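You operate a simulated robot arm through the tools that you are given. There is no shell and no other tool.

You run a simulated robot arm. Do the job below in one go: nothing can be reset, and whatever is moved stays where it is left.

## Task
Drain the filter bowl, then set the regulator to about 70 psi.
Fine: shut the yellow valve while the bowl drains, shut the brass wheel and open the yellow valve again. Where these are worked on the way, their far stop is far enough and under half their travel is too little: yellow valve.

Only the result counts: the job must be done as asked and must still hold three seconds after the hand-in. Knocking over, shifting, dropping, spilling or breaking anything else fails it.

## Robot
A 7-joint arm with a two-finger parallel gripper, fixed in place. Base frame: the origin is on the floor under the middle of its stand, x ahead of it, y to its left, z up. Lengths are in mm, angles in rad, forces in N, time in s.
With the tool pointing down near the work surface it reaches from about 240 to 700 mm from the base axis. Its first joint turns from -2.897 to 2.897 rad. Payload 1.57 kg.
Tool frame: the origin (TCP) lies between the finger pads and is the grasp point; the fingertips stand 30 mm ahead of it; z points along the fingers, y is the line along which they close. The gripper opens to 80 mm. The fingers are 17 mm wide and 12 mm thick; the gripper's body (40 by 82 mm) begins 80 mm behind the TCP.
Orientation is that of the tool frame in the base frame, as a unit quaternion [w, x, y, z]. With the fingers straight down and closing along the base's y, the tool's x points along the base's -x, its y along +y and its z along -z.

## Interface
- The arm moves only by the tool arm_command. Its argument "targets" is a list of rows, each a list of 3 entries, a list of its own where there are three numbers: the finger opening in mm, from 0 to 80, then the shift along the base's x, y, z in mm, then the turn, a rotation vector about the base's x, y, z in rad. In form: [[claw, [x, y, z], [rx, ry, rz]], ...]. A call has 1 to 20 rows; each row is the pose to reach, as a shift and turn from the pose commanded when the call began. Each row takes 0.2 s and may step no farther than 50 mm and 0.15 rad from the row before; otherwise, or with a gripper value out of range, the whole call is refused. Where a pose cannot be reached the arm comes as near as it can. A force on the tool above 40 N (or 10 N above the force at the start of the call, whichever is more), or a blocked arm, ends the call early, and 0.2 s more pass. Each finger travels about 72 mm/s and halts on what it meets, pressing with about 34 N; the grip force reading is that of the motor and also rises with nothing between the fingers. The clock runs only during rows and for 0.2 s after the last one: add rows that repeat a pose to give the fingers time. The reply holds the time, the measured pose of the TCP, the force on the tool along the base axes, the opening and the grip force, in the units named above and with some noise, with the torque about the TCP (base axes, N m) and any sound that the robot's microphone picked up, and new pictures: "show" is both (left out), scene, wrist or none.
- Cameras (640 x 400 px; columns grow to the right, rows downward): "scene" is fixed at [220, 650.7, 1800.1]; the picture's right is [-0.93, -0.36, 0.00], its down [-0.18, 0.47, -0.86] and it looks along [0.31, -0.80, -0.51] (base axes); focal length 348 px, centre (320, 200). "wrist" rides on the gripper at [72, -7, -122] in the tool frame; the picture's right is [0.09, 1.00, 0.00], its down [-0.84, 0.08, -0.54] and it looks along [-0.54, 0.05, 0.84] (tool axes); focal length 238 px, centre (320, 200). There is no depth. A picture from a camera that has moved, and an enlarged one, comes with that camera's place and axes in the base frame and with its lens.
- raise_lower(by): slides the trunk up (or, below 0, down) by that many mm; the arm rides with it, the base frame stays. It gives what a move gives, with no picture.
- enlarge(camera, box): a new picture of the part [left, top, right, bottom] of that camera's present view, enlarged. No time passes.
- hand_in(): hands the job in; it is judged then, once.

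Places have to be worked out from the pictures, the camera data and where the tool is seen. Open the gripper and draw the arm clear of the work before you hand the job in, unless the task says otherwise.

The tools are called as name(argument=value, ...) on one line, values as JSON. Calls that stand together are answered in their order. arm_command: Moves the arm, as the interface text tells. Its arguments: {"type":"object","properties":{"targets":{"type":"array"},"show":{"type":"string","enum":["both","scene","wrist","none"]}},"required":["targets"]} The other tools are called the same way: raise_lower (by) moves the trunk up or down; enlarge (camera, box) takes an enlarged picture of a part of a camera's view; hand_in () hands the job in.

At the start:

```text
time_s: 0.0
tcp_pos: [323.3, 81.3, 1495.9]
orientation: [0.0, -0.001, 1.0, 0.0]
contact_force: [-0.2, -0.9, -0.7]
moment: [0.02, 0.01, 0.01]
gripper_width: 80.2
gripper_force: 0.0
trunk travel left (down, up): [-425.0, 55.0]
```

scene: 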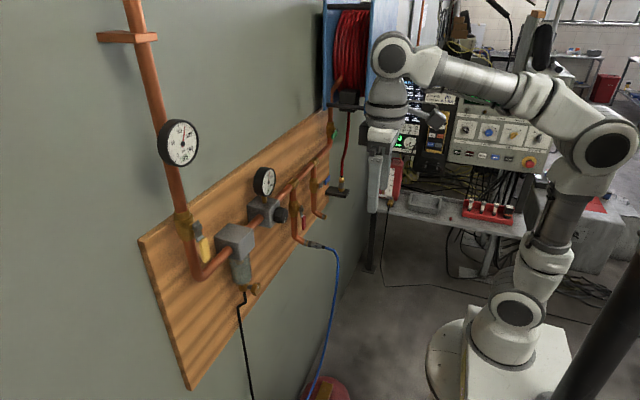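
wrist: 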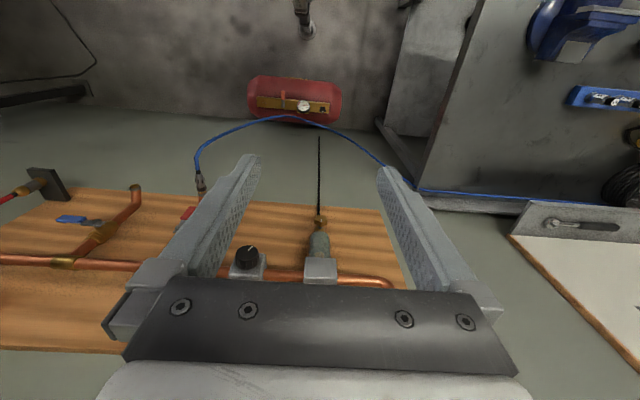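

I'll begin by looking closer at the panel in both cameras before moving anything.

enlarge(camera="scene", box=[130, 90, 290, 190])

enlarge(camera="scene", box=[160, 190, 320, 290])

enlarge(camera="scene", box=[240, 110, 400, 210])

enlarge(camera="wrist", box=[160, 120, 420, 300])

enlarge(camera="wrist", box=[0, 150, 200, 300])

```text
4.00 times, centred on (210, 140) of scene
camera zoom: at [220.0, 650.7, 1800.1], right [-0.93, -0.36, 0.0], down [-0.18, 0.47, -0.86], along [0.31, -0.8, -0.51], focal length 1390 px, centre (760, 440)
```

zoom: 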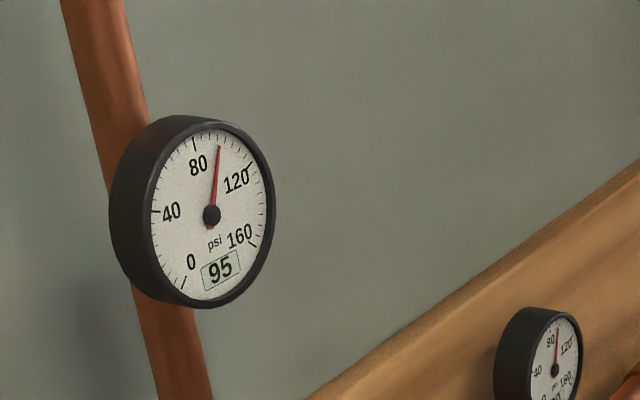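

```text
4.00 times, centred on (240, 240) of scene
camera zoom: at [220.0, 650.7, 1800.1], right [-0.93, -0.36, 0.0], down [-0.18, 0.47, -0.86], along [0.31, -0.8, -0.51], focal length 1390 px, centre (640, 40)
```

zoom: 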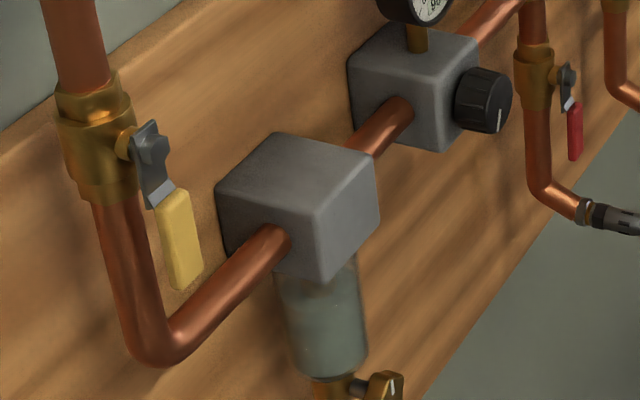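

```text
4.00 times, centred on (320, 160) of scene
camera zoom: at [220.0, 650.7, 1800.1], right [-0.93, -0.36, 0.0], down [-0.18, 0.47, -0.86], along [0.31, -0.8, -0.51], focal length 1390 px, centre (320, 360)
```

zoom: 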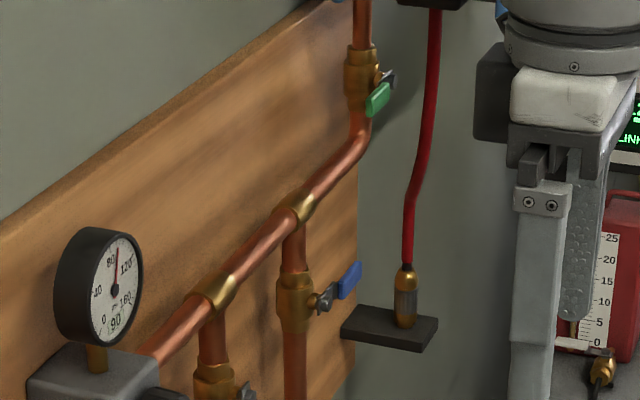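

```text
2.22 times, centred on (290, 210) of wrist
camera zoom: at [251.9, 75.6, 1616.9], right [-0.09, 1.0, 0.0], down [0.84, 0.08, 0.54], along [0.54, 0.05, -0.84], focal length 530 px, centre (387, 178)
```

zoom: 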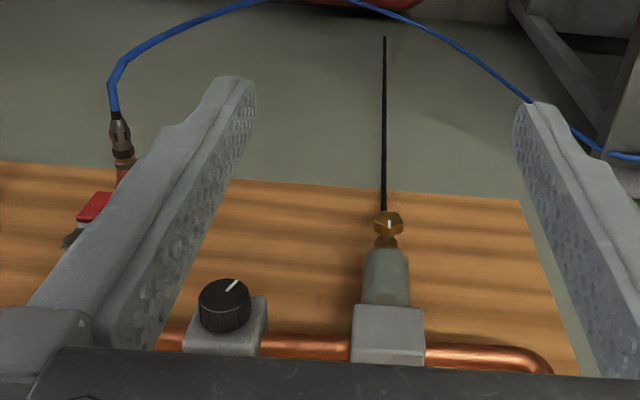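

```text
2.67 times, centred on (100, 225) of wrist
camera zoom: at [251.9, 75.6, 1616.9], right [-0.09, 1.0, 0.0], down [0.84, 0.08, 0.54], along [0.54, 0.05, -0.84], focal length 636 px, centre (907, 133)
```

zoom: 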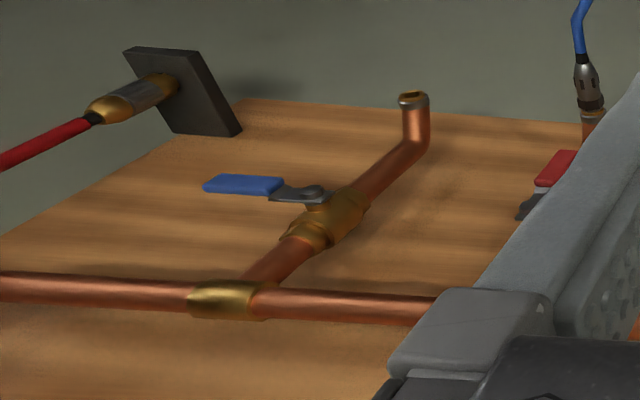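

The panel sits on a wall ahead at roughly x≈600: regulator knob near (594,-30,1298), brass drain wheel near (605,108,1160), yellow lever near (600,260,1450→1365, hanging down). The gauges read 95 (supply) and about 90 psi. I turn the tool to point forward (+x), moving a little ahead while staying well clear of the panel.

arm_command(targets=[[80, [10, 0, 0], [0, -0.145, 0]], [80, [20, 0, 0], [0, -0.29, 0]], [80, [30, 0, 0], [0, -0.435, 0]], [80, [40, 0, 0], [0, -0.58, 0]], [80, [50, 0, 0], [0, -0.725, 0]], [80, [60, 0, 0], [0, -0.87, 0]], [80, [70, 0, 0], [0, -1.015, 0]], [80, [80, 0, 0], [0, -1.16, 0]], [80, [90, 0, 0], [0, -1.305, 0]], [80, [100, 0, 0], [0, -1.45, 0]], [80, [110, 0, 0], [0, -1.5708, 0]], [80, [110, 0, 0], [0, -1.5708, 0]]])

```text
time_s: 2.1
tcp_pos: [403.4, 11.0, 1517.5]
orientation: [0.63, 0.075, 0.773, 0.004]
contact_force: [0.3, 0.5, -0.2]
moment: [-0.01, -0.01, 0.0]
gripper_width: 79.9
gripper_force: 0.3
trunk travel left (down, up): [-425.0, 55.0]
stopped in row 10: the arm was blocked; the commanded pose is now the measured one
camera wrist: at [270.3, 24.9, 1472.0], right [0.09, 1.0, 0.01], down [-0.36, 0.02, 0.93], along [0.93, -0.09, 0.36], focal length 238 px, centre (320, 200)
```

scene: 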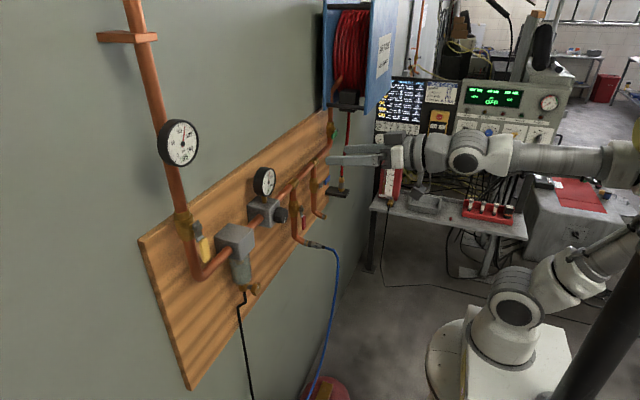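
wrist: 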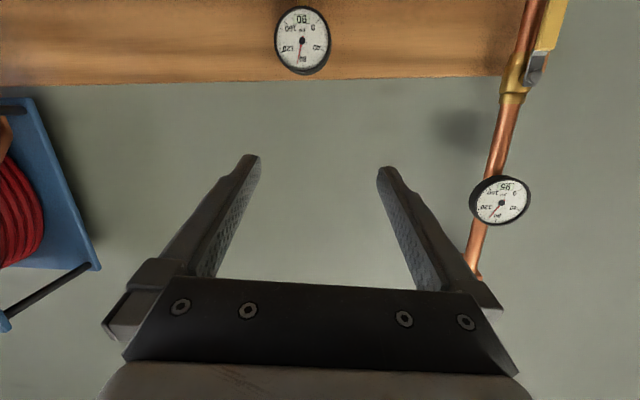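

The arm hit a joint limit because the pose was too high and too close in. I move lower and farther forward while finishing the turn to the straight-ahead orientation.

arm_command(targets=[[80, [15, 8, -20], [0, 0, 0]], [80, [30, 16, -45], [-0.02, -0.04, 0.02]], [80, [45, 25, -70], [-0.04, -0.08, 0.04]], [80, [60, 35, -95], [-0.07, -0.12, 0.06]], [80, [67, 49, -120], [-0.09, -0.16, 0.08]], [80, [67, 49, -140], [-0.112, -0.203, 0.101]], [80, [67, 49, -140], [-0.112, -0.203, 0.101]]])

```text
time_s: 2.7
tcp_pos: [402.9, 116.9, 1493.8]
orientation: [0.656, -0.023, 0.75, 0.077]
contact_force: [1.0, 0.2, 0.0]
moment: [0.04, -0.01, 0.03]
gripper_width: 79.7
gripper_force: 0.0
trunk travel left (down, up): [-425.0, 55.0]
stopped in row 3: the arm was blocked; the commanded pose is now the measured one
camera wrist: at [275.4, 97.5, 1436.8], right [-0.15, 0.99, -0.01], down [-0.43, -0.06, 0.9], along [0.89, 0.14, 0.43], focal length 238 px, centre (320, 200)
```

scene: 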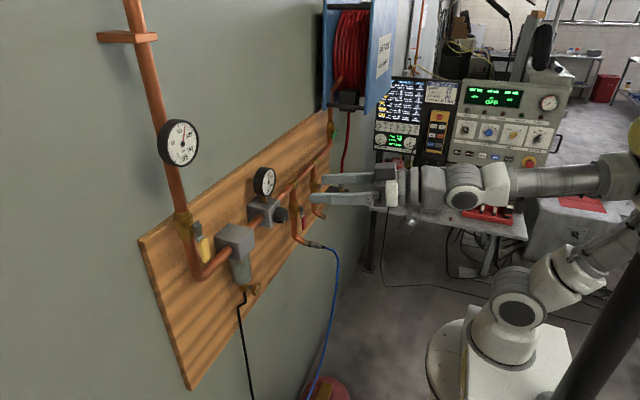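
wrist: 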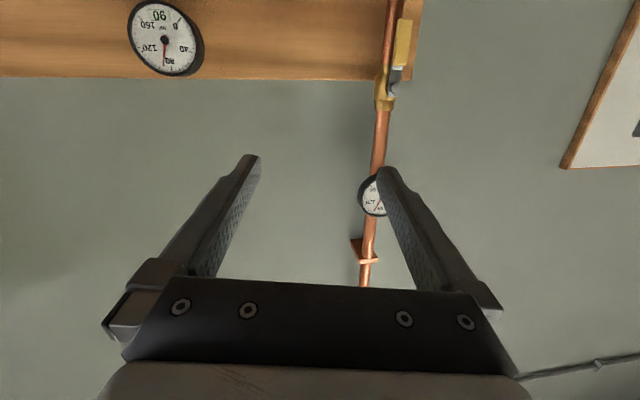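

The readings show the elbow seems folded to its limit (TCP too near the base). I now move purely forward without turning, to unfold it.

arm_command(targets=[[80, [20, 0, 0], [0, 0, 0]], [80, [40, 0, 0], [0, 0, 0]], [80, [60, 0, 0], [0, 0, 0]], [80, [75, 0, 0], [0, 0, 0]], [80, [75, 0, 0], [0, 0, 0]]])

```text
time_s: 3.9
tcp_pos: [480.4, 118.2, 1497.8]
orientation: [0.659, -0.026, 0.748, 0.078]
contact_force: [0.1, 0.0, -0.2]
moment: [0.0, 0.04, 0.0]
gripper_width: 79.9
gripper_force: 0.0
trunk travel left (down, up): [-425.0, 55.0]
camera wrist: at [352.1, 99.4, 1439.9], right [-0.15, 0.99, -0.01], down [-0.43, -0.06, 0.9], along [0.89, 0.14, 0.44], focal length 238 px, centre (320, 200)
```

scene: 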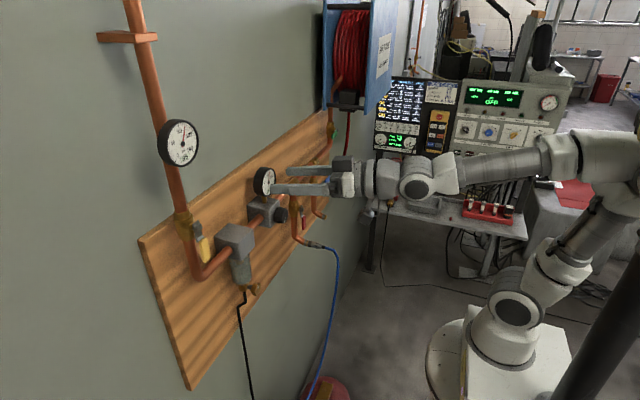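
wrist: 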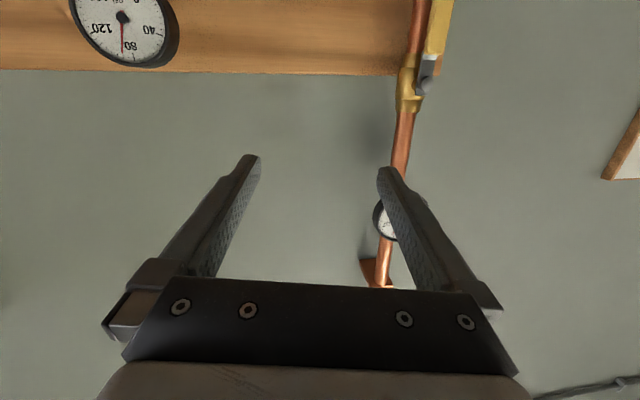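

That works. Now I straighten the orientation (tool along +x) and shift toward the yellow valve, lower, to view the panel from in front.

arm_command(targets=[[80, [0, 10, -15], [-0.02, -0.03, -0.03]], [80, [0, 20, -30], [-0.04, -0.06, -0.06]], [80, [0, 35, -50], [-0.055, -0.09, -0.09]], [80, [0, 50, -75], [-0.07, -0.11, -0.12]], [80, [0, 65, -100], [-0.074, -0.126, -0.147]], [80, [0, 75, -130], [-0.074, -0.126, -0.147]], [80, [0, 82, -160], [-0.074, -0.126, -0.147]], [80, [0, 82, -160], [-0.074, -0.126, -0.147]]])

```text
time_s: 4.7
tcp_pos: [458.3, 232.1, 1430.0]
orientation: [0.66, -0.064, 0.739, 0.118]
contact_force: [0.4, -0.3, 1.0]
moment: [-0.01, -0.01, 0.03]
gripper_width: 80.1
gripper_force: 0.1
trunk travel left (down, up): [-425.0, 55.0]
stopped in row 4: the arm was blocked; the commanded pose is now the measured one
camera wrist: at [334.3, 198.8, 1369.5], right [-0.26, 0.97, 0.0], down [-0.44, -0.12, 0.89], along [0.86, 0.23, 0.45], focal length 238 px, centre (320, 200)
```

scene: 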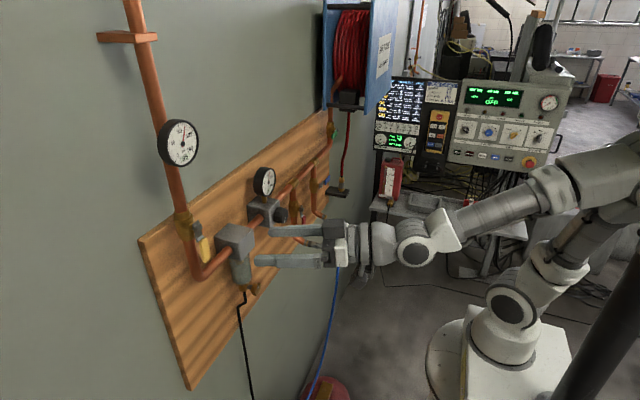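
wrist: 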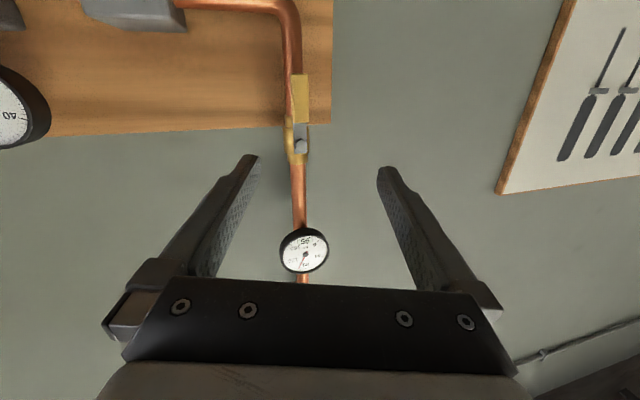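

The wrist joint limit is reached because the forearm slopes down; the shoulder is too high for a level tool. The space below the arm is clear, so I lower the trunk and will then raise the TCP relative to it.

raise_lower(by=-200)

```text
time_s: 6.9
tcp_pos: [457.4, 230.9, 1227.1]
orientation: [0.658, -0.063, 0.741, 0.117]
contact_force: [0.8, -1.3, 0.3]
moment: [-0.01, 0.01, 0.03]
gripper_width: 80.0
gripper_force: 0.0
trunk travel left (down, up): [-225.0, 255.0]
```

Now I raise the TCP about 160 mm relative to the lowered trunk and straighten the tool orientation afterward.

arm_command(targets=[[80, [0, 0, 40], [0, 0, 0]], [80, [0, 0, 80], [0, 0, 0]], [80, [0, 0, 120], [0, 0, 0]], [80, [0, 0, 150], [-0.02, -0.03, -0.06]], [80, [0, -5, 150], [-0.04, -0.06, -0.12]], [80, [0, -10, 150], [-0.06, -0.09, -0.19]], [80, [0, -11, 150], [-0.0766, -0.118, -0.2555]], [80, [0, -11, 150], [-0.0766, -0.118, -0.2555]]])

```text
time_s: 8.0
tcp_pos: [468.9, 270.8, 1339.0]
orientation: [0.614, -0.064, 0.767, 0.174]
contact_force: [-0.6, -0.9, -0.7]
moment: [0.0, 0.0, -0.01]
gripper_width: 79.6
gripper_force: 0.1
trunk travel left (down, up): [-225.0, 255.0]
stopped in row 5: the arm was blocked; the commanded pose is now the measured one
camera wrist: at [341.1, 231.6, 1289.9], right [-0.33, 0.94, 0.1], down [-0.32, -0.21, 0.92], along [0.89, 0.28, 0.38], focal length 238 px, centre (320, 200)
```

scene: 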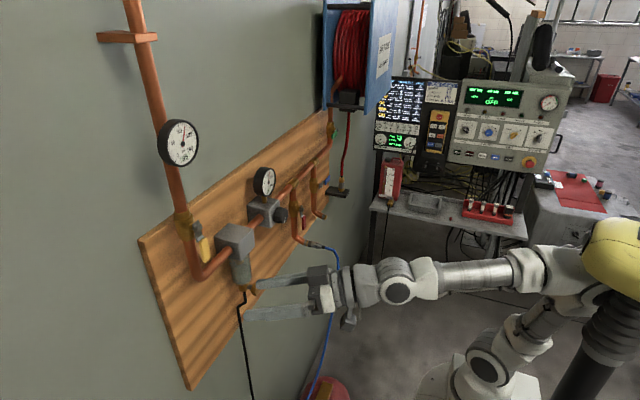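
wrist: 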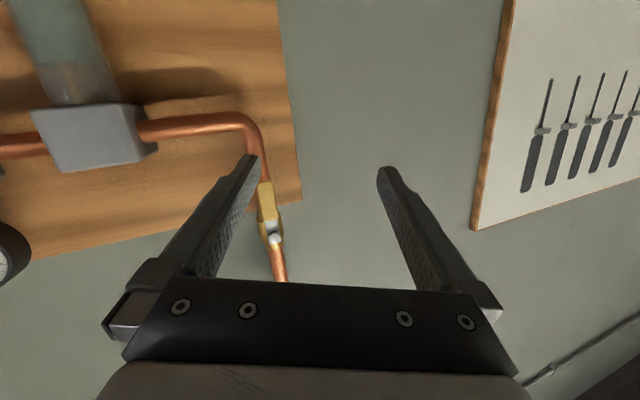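

The arm stopped again; I need to see what limits it, so I enlarge the area around the elbow and the shoulder.

enlarge(camera="scene", box=[400, 190, 640, 400])

```text
1.90 times, centred on (520, 295) of scene
camera zoom: at [220.0, 650.7, 1800.1], right [-0.93, -0.36, 0.0], down [-0.18, 0.47, -0.86], along [0.31, -0.8, -0.51], focal length 662 px, centre (-61, 19)
```

zoom: 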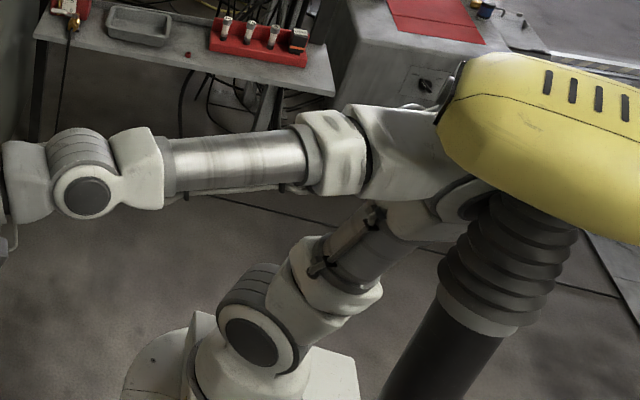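

A yellow-headed thing on a bellows column is now in view next to the elbow, so it may be what blocks the arm. I hold still for a moment and look again to learn whether it moves by itself.

arm_command(targets=[[80, [0, 0, 0], [0, 0, 0]], [80, [0, 0, 0], [0, 0, 0]]], show="scene")

enlarge(camera="scene", box=[540, 200, 640, 300])

```text
time_s: 8.6
tcp_pos: [468.0, 270.5, 1337.6]
orientation: [0.613, -0.063, 0.768, 0.174]
contact_force: [0.7, -0.4, -0.4]
moment: [0.02, 0.04, -0.02]
gripper_width: 79.9
gripper_force: 0.0
trunk travel left (down, up): [-225.0, 255.0]
```

scene: 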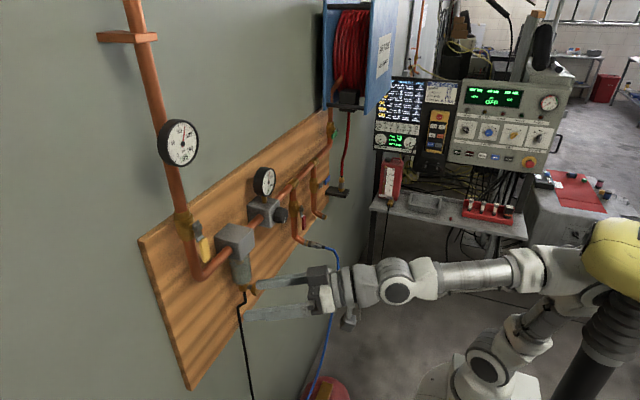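

```text
4.00 times, centred on (590, 250) of scene
camera zoom: at [220.0, 650.7, 1800.1], right [-0.93, -0.36, 0.0], down [-0.18, 0.47, -0.86], along [0.31, -0.8, -0.51], focal length 1390 px, centre (-760, 0)
```

zoom: 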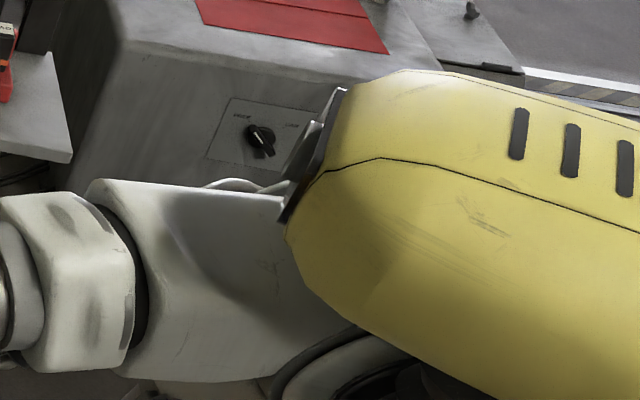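

The yellow head doesn't move on its own. I lower the trunk slightly to check whether it rides with the trunk.

raise_lower(by=-40)

enlarge(camera="scene", box=[400, 190, 640, 400])

```text
time_s: 9.4
tcp_pos: [470.5, 270.2, 1296.4]
orientation: [0.613, -0.063, 0.768, 0.173]
contact_force: [1.0, -0.3, 0.4]
moment: [0.01, 0.02, 0.0]
gripper_width: 79.7
gripper_force: 0.1
trunk travel left (down, up): [-185.0, 295.0]
```

```text
1.90 times, centred on (520, 295) of scene
camera zoom: at [220.0, 650.7, 1800.1], right [-0.93, -0.36, 0.0], down [-0.18, 0.47, -0.86], along [0.31, -0.8, -0.51], focal length 662 px, centre (-61, 19)
```

zoom: 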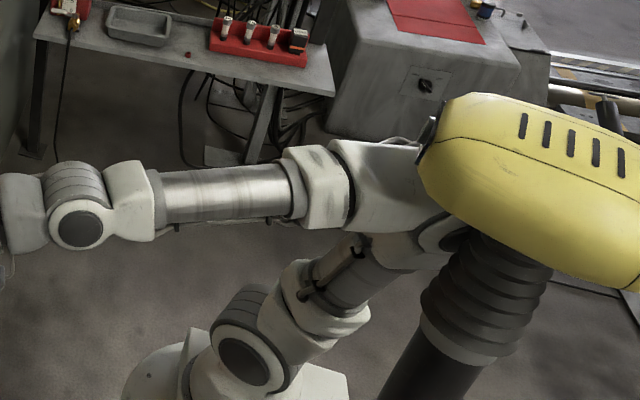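

The yellow head is part of the trunk lift and is nearer to the camera than the elbow, so it's not an obstacle. The trouble looks like a wrist singularity (tool in line with the forearm), so I lower the trunk further; raising the TCP afterward makes the forearm slope up and keeps the wrist bent.

raise_lower(by=-90)

arm_command(targets=[[80, [0, 0, 40], [0, 0, 0]], [80, [0, -5, 80], [0, 0, 0]], [80, [0, -10, 115], [0, 0, 0]], [80, [0, -15, 150], [0, 0, 0]], [80, [0, -15, 150], [0, 0, 0]]])

```text
time_s: 10.7
tcp_pos: [469.4, 269.0, 1207.2]
orientation: [0.613, -0.062, 0.769, 0.173]
contact_force: [0.8, 0.5, 0.2]
moment: [0.01, -0.01, -0.01]
gripper_width: 80.1
gripper_force: 0.1
trunk travel left (down, up): [-95.0, 385.0]
```

```text
time_s: 11.9
tcp_pos: [465.7, 251.4, 1357.4]
orientation: [0.615, -0.064, 0.767, 0.172]
contact_force: [0.7, 0.3, 0.5]
moment: [0.0, -0.02, -0.01]
gripper_width: 80.0
gripper_force: 0.1
trunk travel left (down, up): [-95.0, 385.0]
camera wrist: at [338.5, 213.5, 1309.0], right [-0.33, 0.94, 0.09], down [-0.33, -0.21, 0.92], along [0.89, 0.27, 0.38], focal length 238 px, centre (320, 200)
```

scene: 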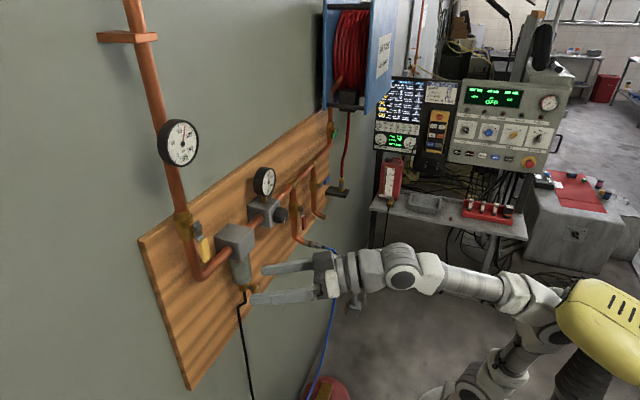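
wrist: 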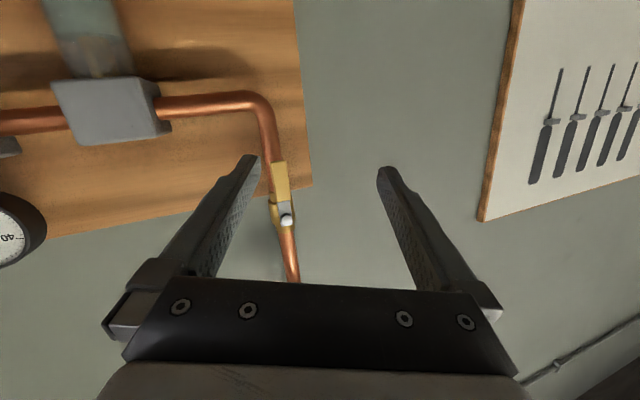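

Smooth now. I next rotate the tool to straight ahead in small steps while holding the position.

arm_command(targets=[[80, [0, -5, 0], [-0.026, -0.036, -0.056]], [80, [0, -10, 0], [-0.052, -0.072, -0.112]], [80, [0, -15, 0], [-0.077, -0.108, -0.168]], [80, [0, -20, 0], [-0.103, -0.144, -0.224]], [80, [0, -25, 0], [-0.128, -0.18, -0.28]], [80, [0, -30, 0], [-0.154, -0.2165, -0.336]], [80, [0, -30, 0], [-0.154, -0.2165, -0.336]]])

```text
time_s: 13.0
tcp_pos: [515.5, 191.1, 1330.1]
orientation: [0.643, 0.02, 0.76, 0.095]
contact_force: [-0.8, -0.8, 0.5]
moment: [0.0, 0.01, -0.02]
gripper_width: 79.9
gripper_force: 0.1
trunk travel left (down, up): [-95.0, 385.0]
stopped in row 5: the arm was blocked; the commanded pose is now the measured one
camera wrist: at [383.6, 181.5, 1276.3], right [-0.11, 0.99, 0.08], down [-0.39, -0.12, 0.91], along [0.91, 0.07, 0.4], focal length 238 px, centre (320, 200)
```

scene: 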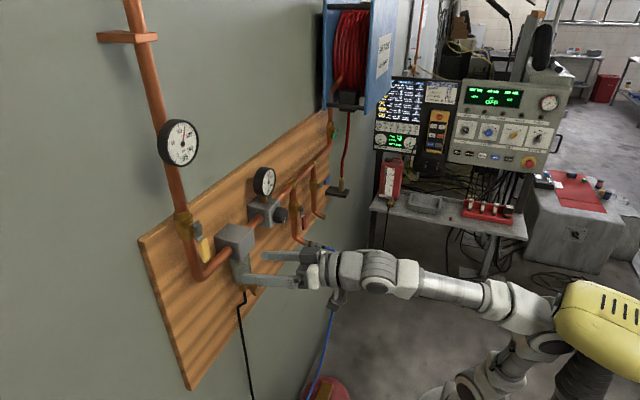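
wrist: 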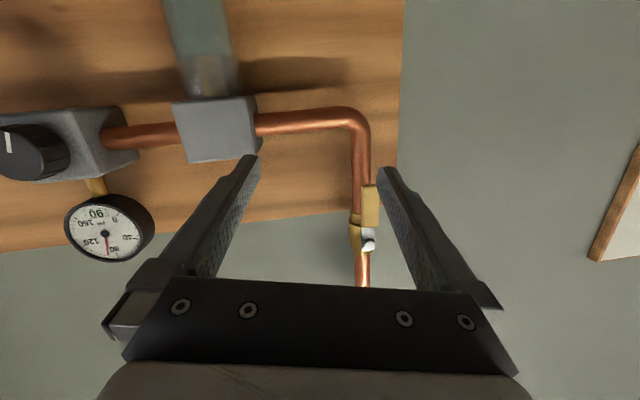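

The tool again stopped short although the wrist isn't straight, so the last wrist joint may be near its limit (the camera hangs on the underside). I back away from the panel and then test by rolling about the tool axis.

arm_command(targets=[[80, [-20, 0, 0], [0, 0, 0]], [80, [-40, 0, 0], [0, 0, 0]], [80, [-60, 0, 0], [0, 0, 0]], [80, [-60, 0, 0], [0, 0, 0]]], show="none")

arm_command(targets=[[80, [0, 0, 0], [0.137, 0.017, -0.022]], [80, [0, 0, 0], [0.275, 0.033, -0.044]], [80, [0, 0, 0], [0.412, 0.05, -0.066]], [80, [0, 0, 0], [0.549, 0.067, -0.087]], [80, [0, 0, 0], [0.549, 0.067, -0.087]]])

```text
time_s: 14.2
tcp_pos: [484.5, 170.4, 1297.0]
orientation: [0.611, 0.04, 0.784, 0.105]
contact_force: [-0.3, 0.6, 0.3]
moment: [0.02, 0.02, -0.04]
gripper_width: 80.1
gripper_force: 0.0
trunk travel left (down, up): [-95.0, 385.0]
stopped in row 4: the arm was blocked; the commanded pose is now the measured one
```

```text
time_s: 15.4
tcp_pos: [485.1, 172.6, 1295.6]
orientation: [0.552, 0.242, 0.744, 0.289]
contact_force: [-0.5, 0.6, -0.9]
moment: [0.04, 0.0, 0.0]
gripper_width: 80.1
gripper_force: 0.1
trunk travel left (down, up): [-95.0, 385.0]
camera wrist: at [348.6, 196.8, 1269.3], right [0.01, 0.78, 0.63], down [-0.29, -0.6, 0.74], along [0.96, -0.19, 0.22], focal length 238 px, centre (320, 200)
```

scene: 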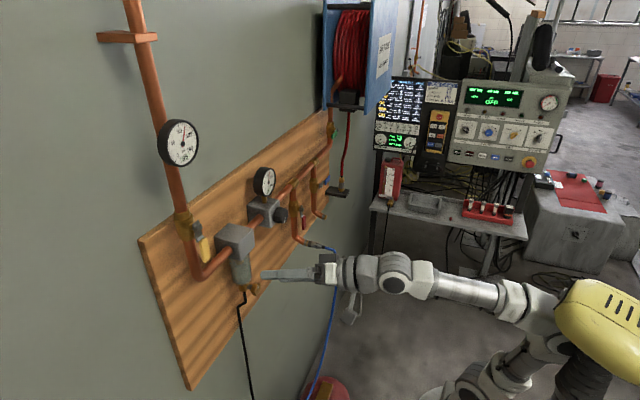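
wrist: 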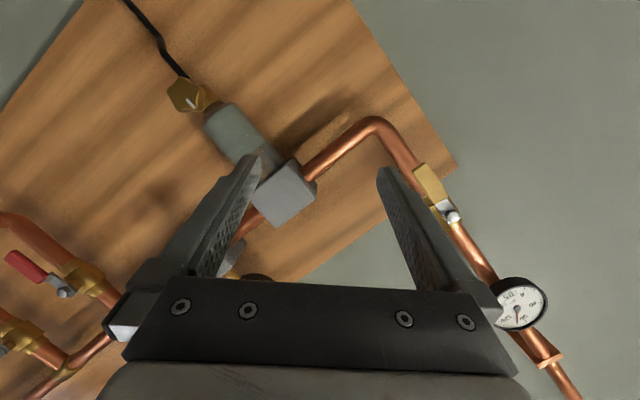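

Rolling this way is free while the other moves were pinned, so the last joint was at its end stop. I keep rolling to a half turn, which puts the camera on top and leaves joint room for twisting.

arm_command(targets=[[80, [0, 0, 0], [0.139, 0.024, -0.032]], [80, [0, 0, 0], [0.279, 0.047, -0.065]], [80, [0, 0, 0], [0.418, 0.071, -0.097]], [80, [0, 0, 0], [0.557, 0.095, -0.13]], [80, [0, 0, 0], [0.697, 0.118, -0.162]], [80, [0, 0, 0], [0.836, 0.142, -0.195]], [80, [0, 0, 0], [0.975, 0.165, -0.227]], [80, [0, 0, 0], [1.115, 0.189, -0.26]], [80, [0, 0, 0], [1.254, 0.213, -0.292]], [80, [0, 0, 0], [1.393, 0.236, -0.325]], [80, [0, 0, 0], [1.533, 0.26, -0.357]], [80, [0, 0, 0], [1.672, 0.284, -0.39]], [80, [0, 0, 0], [1.811, 0.307, -0.422]], [80, [0, 0, 0], [1.951, 0.331, -0.455]], [80, [0, 0, 0], [2.09, 0.354, -0.487]], [80, [0, 0, 0], [2.229, 0.378, -0.52]], [80, [0, 0, 0], [2.369, 0.402, -0.552]], [80, [0, 0, 0], [2.48, 0.421, -0.578]], [80, [0, 0, 0], [2.48, 0.421, -0.578]]])

```text
time_s: 16.9
tcp_pos: [480.5, 222.5, 1277.0]
orientation: [0.299, 0.527, 0.602, 0.52]
contact_force: [-0.2, 0.4, 0.6]
moment: [0.0, 0.0, -0.01]
gripper_width: 79.9
gripper_force: 0.0
trunk travel left (down, up): [-95.0, 385.0]
stopped in row 7: the arm was blocked; the commanded pose is now the measured one
camera wrist: at [348.8, 253.2, 1317.6], right [0.3, -0.01, 0.95], down [-0.25, -0.97, 0.07], along [0.92, -0.26, -0.29], focal length 238 px, centre (320, 200)
```

scene: 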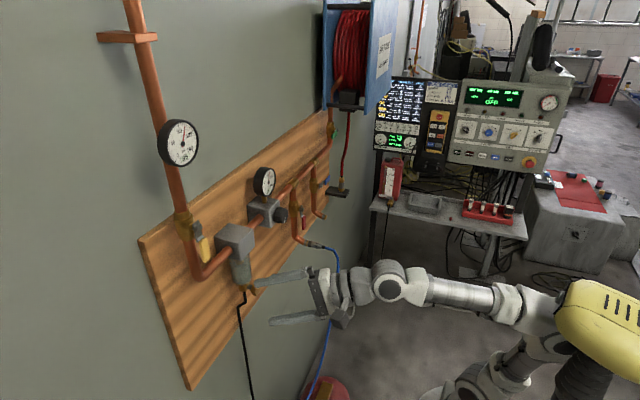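
wrist: 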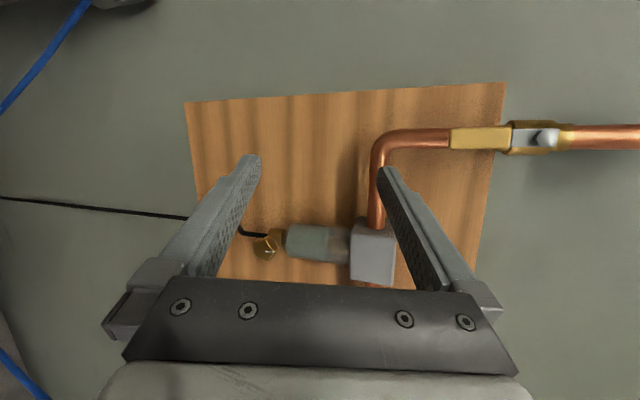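

The roll stopped after a quarter turn with a drift, so I look closely at the arm's shape to understand which joints are limiting.

enlarge(camera="scene", box=[250, 230, 450, 350])

enlarge(camera="scene", box=[360, 230, 640, 400])

```text
3.20 times, centred on (350, 290) of scene
camera zoom: at [220.0, 650.7, 1800.1], right [-0.93, -0.36, 0.0], down [-0.18, 0.47, -0.86], along [0.31, -0.8, -0.51], focal length 1112 px, centre (224, -88)
```

zoom: 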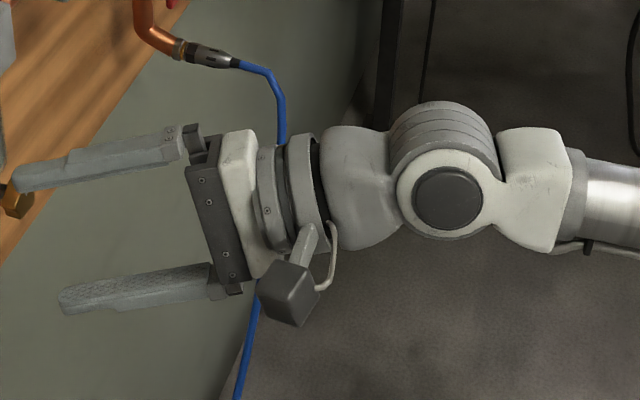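

```text
2.29 times, centred on (500, 315) of scene
camera zoom: at [220.0, 650.7, 1800.1], right [-0.93, -0.36, 0.0], down [-0.18, 0.47, -0.86], along [0.31, -0.8, -0.51], focal length 794 px, centre (-91, -63)
```

zoom: 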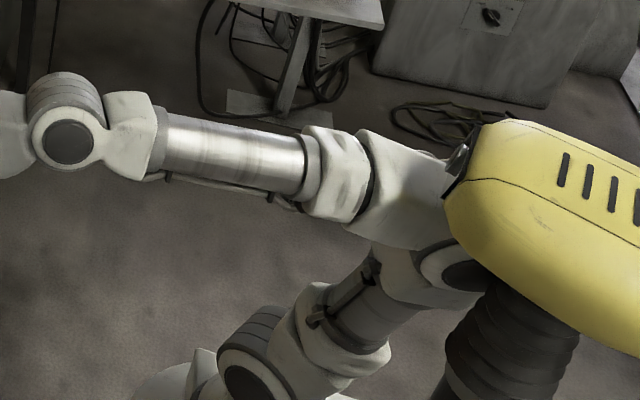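

I test small motions from here to learn what's free, first a further small roll.

arm_command(targets=[[80, [0, 0, 0], [0.13, 0.045, -0.04]], [80, [0, 0, 0], [0.26, 0.09, -0.08]], [80, [0, 0, 0], [0.39, 0.135, -0.12]], [80, [0, 0, 0], [0.39, 0.135, -0.12]]], show="scene")

```text
time_s: 17.9
tcp_pos: [479.7, 235.5, 1270.1]
orientation: [0.155, 0.643, 0.486, 0.571]
contact_force: [0.8, 0.4, -1.0]
moment: [0.01, 0.03, 0.03]
gripper_width: 80.1
gripper_force: 0.0
trunk travel left (down, up): [-95.0, 385.0]
```

scene: 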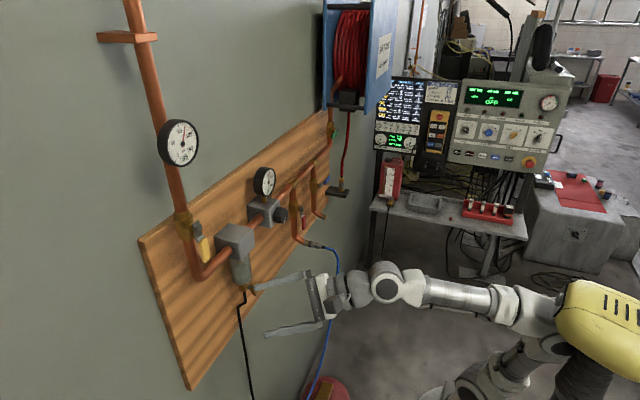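

Reading: the roll continued but the TCP crept 13 mm sideways, so the last joint seems to be near its plus end. I roll back the other way to see if it tracks cleanly.

arm_command(targets=[[80, [0, -3, 2], [-0.13, -0.06, 0.04]], [80, [0, -6, 4], [-0.26, -0.12, 0.08]], [80, [0, -9, 6], [-0.39, -0.18, 0.12]], [80, [0, -13, 7], [-0.52, -0.24, 0.16]], [80, [0, -13, 7], [-0.65, -0.3, 0.2]], [80, [0, -13, 7], [-0.78, -0.36, 0.24]], [80, [0, -13, 7], [-0.91, -0.42, 0.28]], [80, [0, -13, 7], [-0.91, -0.42, 0.28]]])

```text
time_s: 19.7
tcp_pos: [480.0, 206.5, 1285.6]
orientation: [0.46, 0.301, 0.709, 0.441]
contact_force: [-0.1, 0.5, 0.0]
moment: [0.0, -0.01, 0.02]
gripper_width: 79.9
gripper_force: 0.0
trunk travel left (down, up): [-95.0, 385.0]
camera wrist: at [339.5, 221.8, 1273.2], right [-0.02, 0.5, 0.86], down [-0.16, -0.85, 0.49], along [0.99, -0.13, 0.1], focal length 238 px, centre (320, 200)
```

scene: 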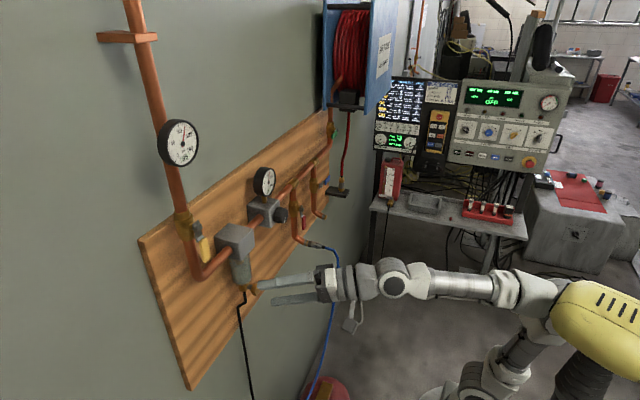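
wrist: 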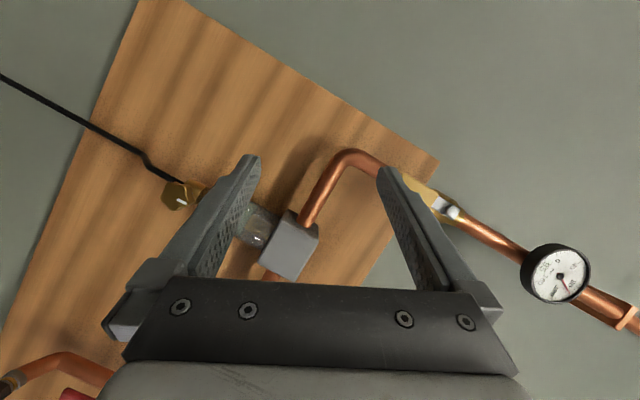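

I hold still for a few rows to see whether the position error is only lag.

arm_command(targets=[[80, [0, 0, 0], [0, 0, 0]], [80, [0, 0, 0], [0, 0, 0]], [80, [0, 0, 0], [0, 0, 0]], [80, [0, 0, 0], [0, 0, 0]]], show="none")

```text
time_s: 20.7
tcp_pos: [480.0, 206.4, 1283.8]
orientation: [0.46, 0.303, 0.709, 0.441]
contact_force: [-0.5, -0.2, 0.2]
moment: [-0.01, -0.02, -0.03]
gripper_width: 80.1
gripper_force: 0.1
trunk travel left (down, up): [-95.0, 385.0]
```

That's stable and on command: minus rolling tracks properly (the earlier offset came from the plus end stop). I roll far in the minus direction to find the free range.

arm_command(targets=[[80, [0, 0, 0], [-0.133, -0.05, 0.027]], [80, [0, 0, 0], [-0.266, -0.101, 0.055]], [80, [0, 0, 0], [-0.4, -0.151, 0.082]], [80, [0, 0, 0], [-0.533, -0.202, 0.109]], [80, [0, 0, 0], [-0.666, -0.252, 0.136]], [80, [0, 0, 0], [-0.799, -0.302, 0.164]], [80, [0, 0, 0], [-0.932, -0.353, 0.191]], [80, [0, 0, 0], [-1.066, -0.403, 0.218]], [80, [0, 0, 0], [-1.199, -0.454, 0.245]], [80, [0, 0, 0], [-1.332, -0.504, 0.273]], [80, [0, 0, 0], [-1.465, -0.554, 0.3]], [80, [0, 0, 0], [-1.598, -0.605, 0.327]], [80, [0, 0, 0], [-1.732, -0.655, 0.354]], [80, [0, 0, 0], [-1.865, -0.706, 0.382]], [80, [0, 0, 0], [-1.998, -0.756, 0.409]], [80, [0, 0, 0], [-1.998, -0.756, 0.409]]])

```text
time_s: 24.1
tcp_pos: [479.1, 207.3, 1286.2]
orientation: [0.603, -0.488, 0.597, -0.203]
contact_force: [0.0, -0.1, -0.3]
moment: [0.0, -0.02, 0.01]
gripper_width: 79.7
gripper_force: 0.1
trunk travel left (down, up): [-95.0, 385.0]
camera wrist: at [384.4, 102.8, 1276.5], right [-0.32, 0.36, -0.88], down [-0.7, 0.54, 0.48], along [0.64, 0.76, 0.08], focal length 238 px, centre (320, 200)
```

scene: 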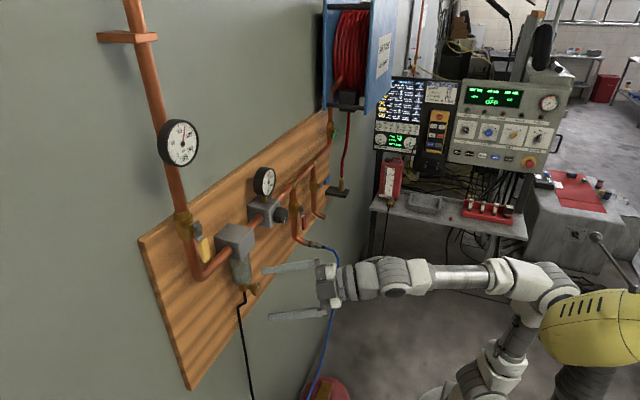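
wrist: 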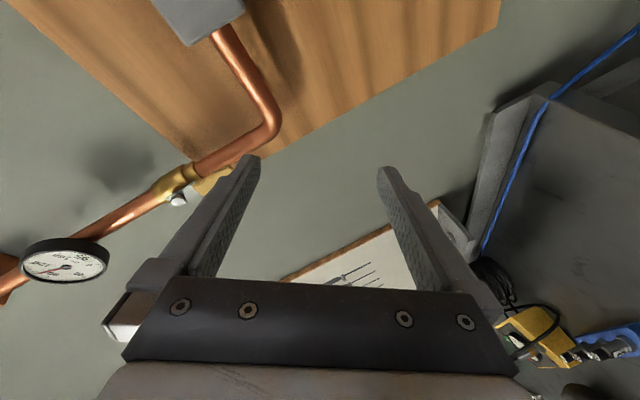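

Excellent – the minus direction tracks perfectly. Now I turn the tool to exactly straight ahead with the camera on the right-hand (−y) side, near the middle of the last joint's range.

arm_command(targets=[[80, [0, 0, 0], [-0.065, -0.036, -0.037]], [80, [0, 0, 0], [-0.13, -0.071, -0.074]], [80, [0, 0, 0], [-0.194, -0.107, -0.111]], [80, [0, 0, 0], [-0.259, -0.142, -0.148]], [80, [0, 0, 0], [-0.324, -0.178, -0.185]], [80, [0, 0, 0], [-0.389, -0.213, -0.222]], [80, [0, 0, 0], [-0.453, -0.249, -0.259]], [80, [0, 0, 0], [-0.518, -0.284, -0.296]], [80, [0, 0, 0], [-0.518, -0.284, -0.296]]])

```text
time_s: 25.7
tcp_pos: [532.1, 184.2, 1226.4]
orientation: [0.499, -0.516, 0.575, -0.393]
contact_force: [-0.3, -0.2, -0.7]
moment: [-0.02, 0.01, 0.0]
gripper_width: 80.1
gripper_force: 0.0
trunk travel left (down, up): [-95.0, 385.0]
stopped in row 7: the arm was blocked; the commanded pose is now the measured one
camera wrist: at [415.8, 105.2, 1243.2], right [-0.2, 0.07, -0.98], down [-0.57, 0.8, 0.17], along [0.8, 0.59, -0.12], focal length 238 px, centre (320, 200)
```

scene: 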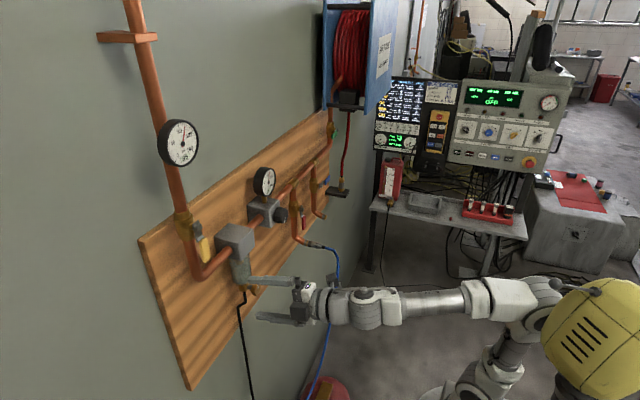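
wrist: 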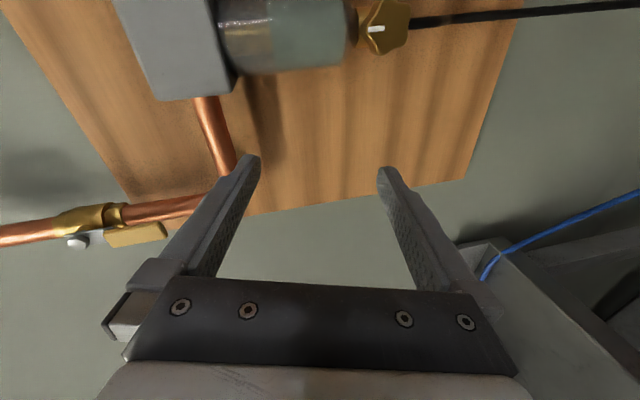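

The arm stopped again and drifted, and the yellow hood has turned. I look at that area closely.

enlarge(camera="scene", box=[420, 220, 640, 400])

enlarge(camera="scene", box=[230, 230, 430, 350])

```text
2.22 times, centred on (530, 310) of scene
camera zoom: at [220.0, 650.7, 1800.1], right [-0.93, -0.36, 0.0], down [-0.18, 0.47, -0.86], along [0.31, -0.8, -0.51], focal length 772 px, centre (-147, -44)
```

zoom: 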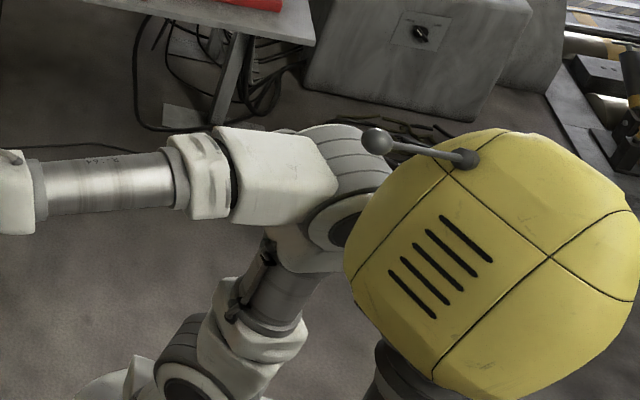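

```text
3.20 times, centred on (330, 290) of scene
camera zoom: at [220.0, 650.7, 1800.1], right [-0.93, -0.36, 0.0], down [-0.18, 0.47, -0.86], along [0.31, -0.8, -0.51], focal length 1112 px, centre (288, -88)
```

zoom: 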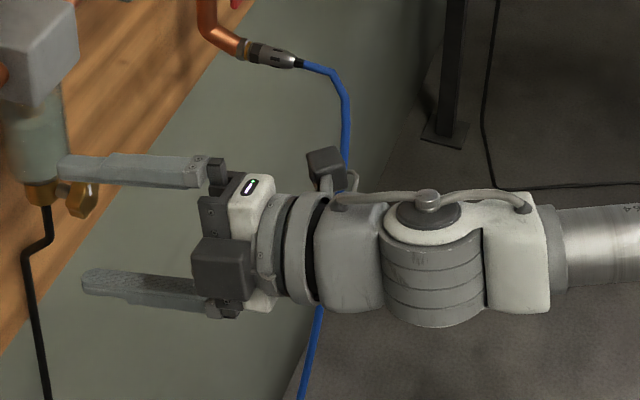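

Now it makes sense: the yellow object is the robot's own head (centre about (-69,155), 460 mm above the shoulder), and the elbow is pressing against it. I lower the trunk fully, so reaching up to the panel stretches the arm and takes the elbow forward away from the head.

raise_lower(by=-90)

arm_command(targets=[[80, [-10, 0, 30], [0, 0, 0]], [80, [-20, 0, 60], [0, 0, 0]], [80, [-30, 0, 90], [0, 0, 0]], [80, [-30, 0, 120], [0, 0, 0]], [80, [-30, 0, 150], [0, 0, 0]], [80, [-30, 0, 180], [0, 0, 0]], [80, [-30, 0, 180], [0, 0, 0]]])

```text
time_s: 27.0
tcp_pos: [527.7, 183.8, 1140.9]
orientation: [0.501, -0.513, 0.571, -0.4]
contact_force: [1.1, 0.1, 1.9]
moment: [-0.04, 0.16, -0.04]
gripper_width: 79.9
gripper_force: 0.1
trunk travel left (down, up): [-5.0, 475.0]
```

```text
time_s: 28.6
tcp_pos: [500.2, 185.3, 1319.7]
orientation: [0.499, -0.514, 0.573, -0.398]
contact_force: [-0.2, 0.1, 0.2]
moment: [0.04, 0.05, -0.02]
gripper_width: 80.1
gripper_force: 0.0
trunk travel left (down, up): [-5.0, 475.0]
camera wrist: at [384.1, 107.0, 1335.8], right [-0.19, 0.06, -0.98], down [-0.57, 0.81, 0.16], along [0.8, 0.59, -0.12], focal length 238 px, centre (320, 200)
```

scene: 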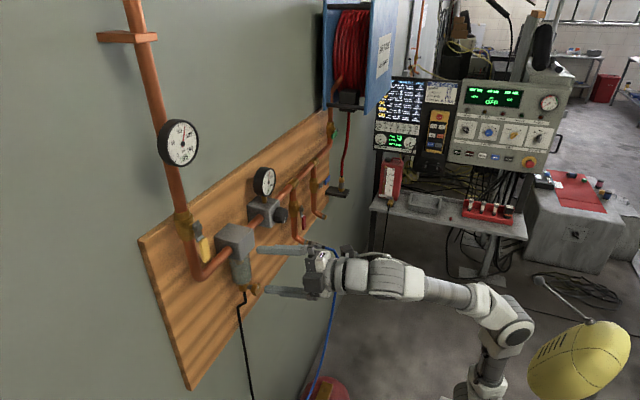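
wrist: 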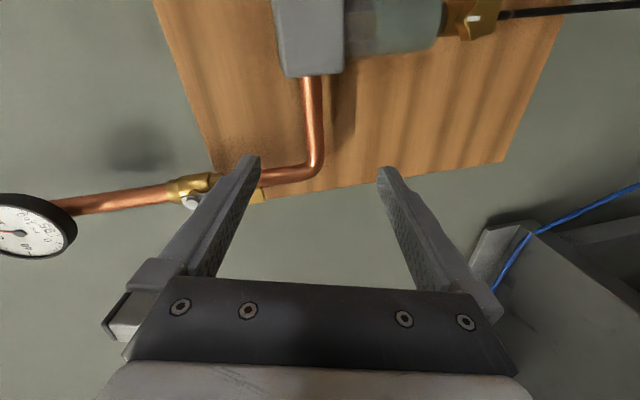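

Now the arm tracks exactly and the elbow is clear of the head. I finish leveling the tool and rise a bit toward the yellow valve height.

arm_command(targets=[[80, [0, 0, 15], [-0.04, -0.048, -0.011]], [80, [0, 0, 30], [-0.08, -0.095, -0.021]], [80, [0, 0, 45], [-0.12, -0.143, -0.032]], [80, [0, 0, 60], [-0.16, -0.19, -0.042]], [80, [0, 0, 60], [-0.16, -0.19, -0.042]]])

```text
time_s: 29.8
tcp_pos: [501.2, 182.9, 1380.4]
orientation: [-0.5, 0.5, -0.499, 0.5]
contact_force: [0.9, 0.1, 0.9]
moment: [0.01, -0.03, 0.0]
gripper_width: 80.0
gripper_force: 0.0
trunk travel left (down, up): [-5.0, 475.0]
camera wrist: at [378.3, 111.5, 1385.2], right [0.0, -0.09, -1.0], down [-0.54, 0.84, -0.08], along [0.84, 0.54, -0.05], focal length 238 px, centre (320, 200)
```

scene: 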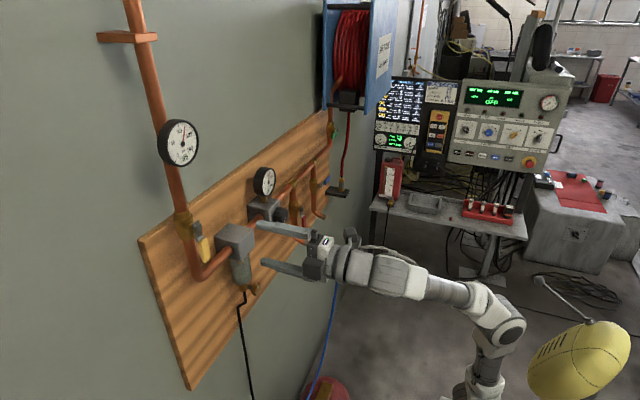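
wrist: 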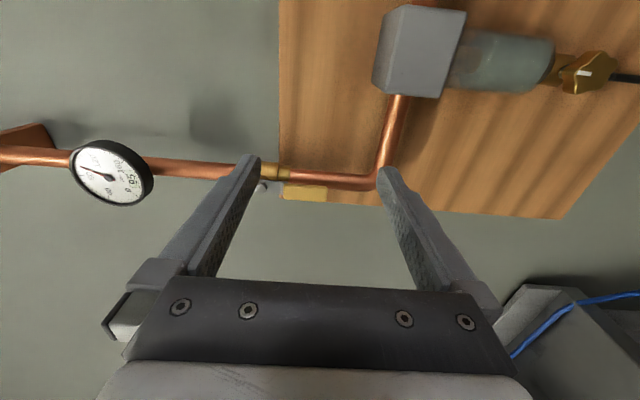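

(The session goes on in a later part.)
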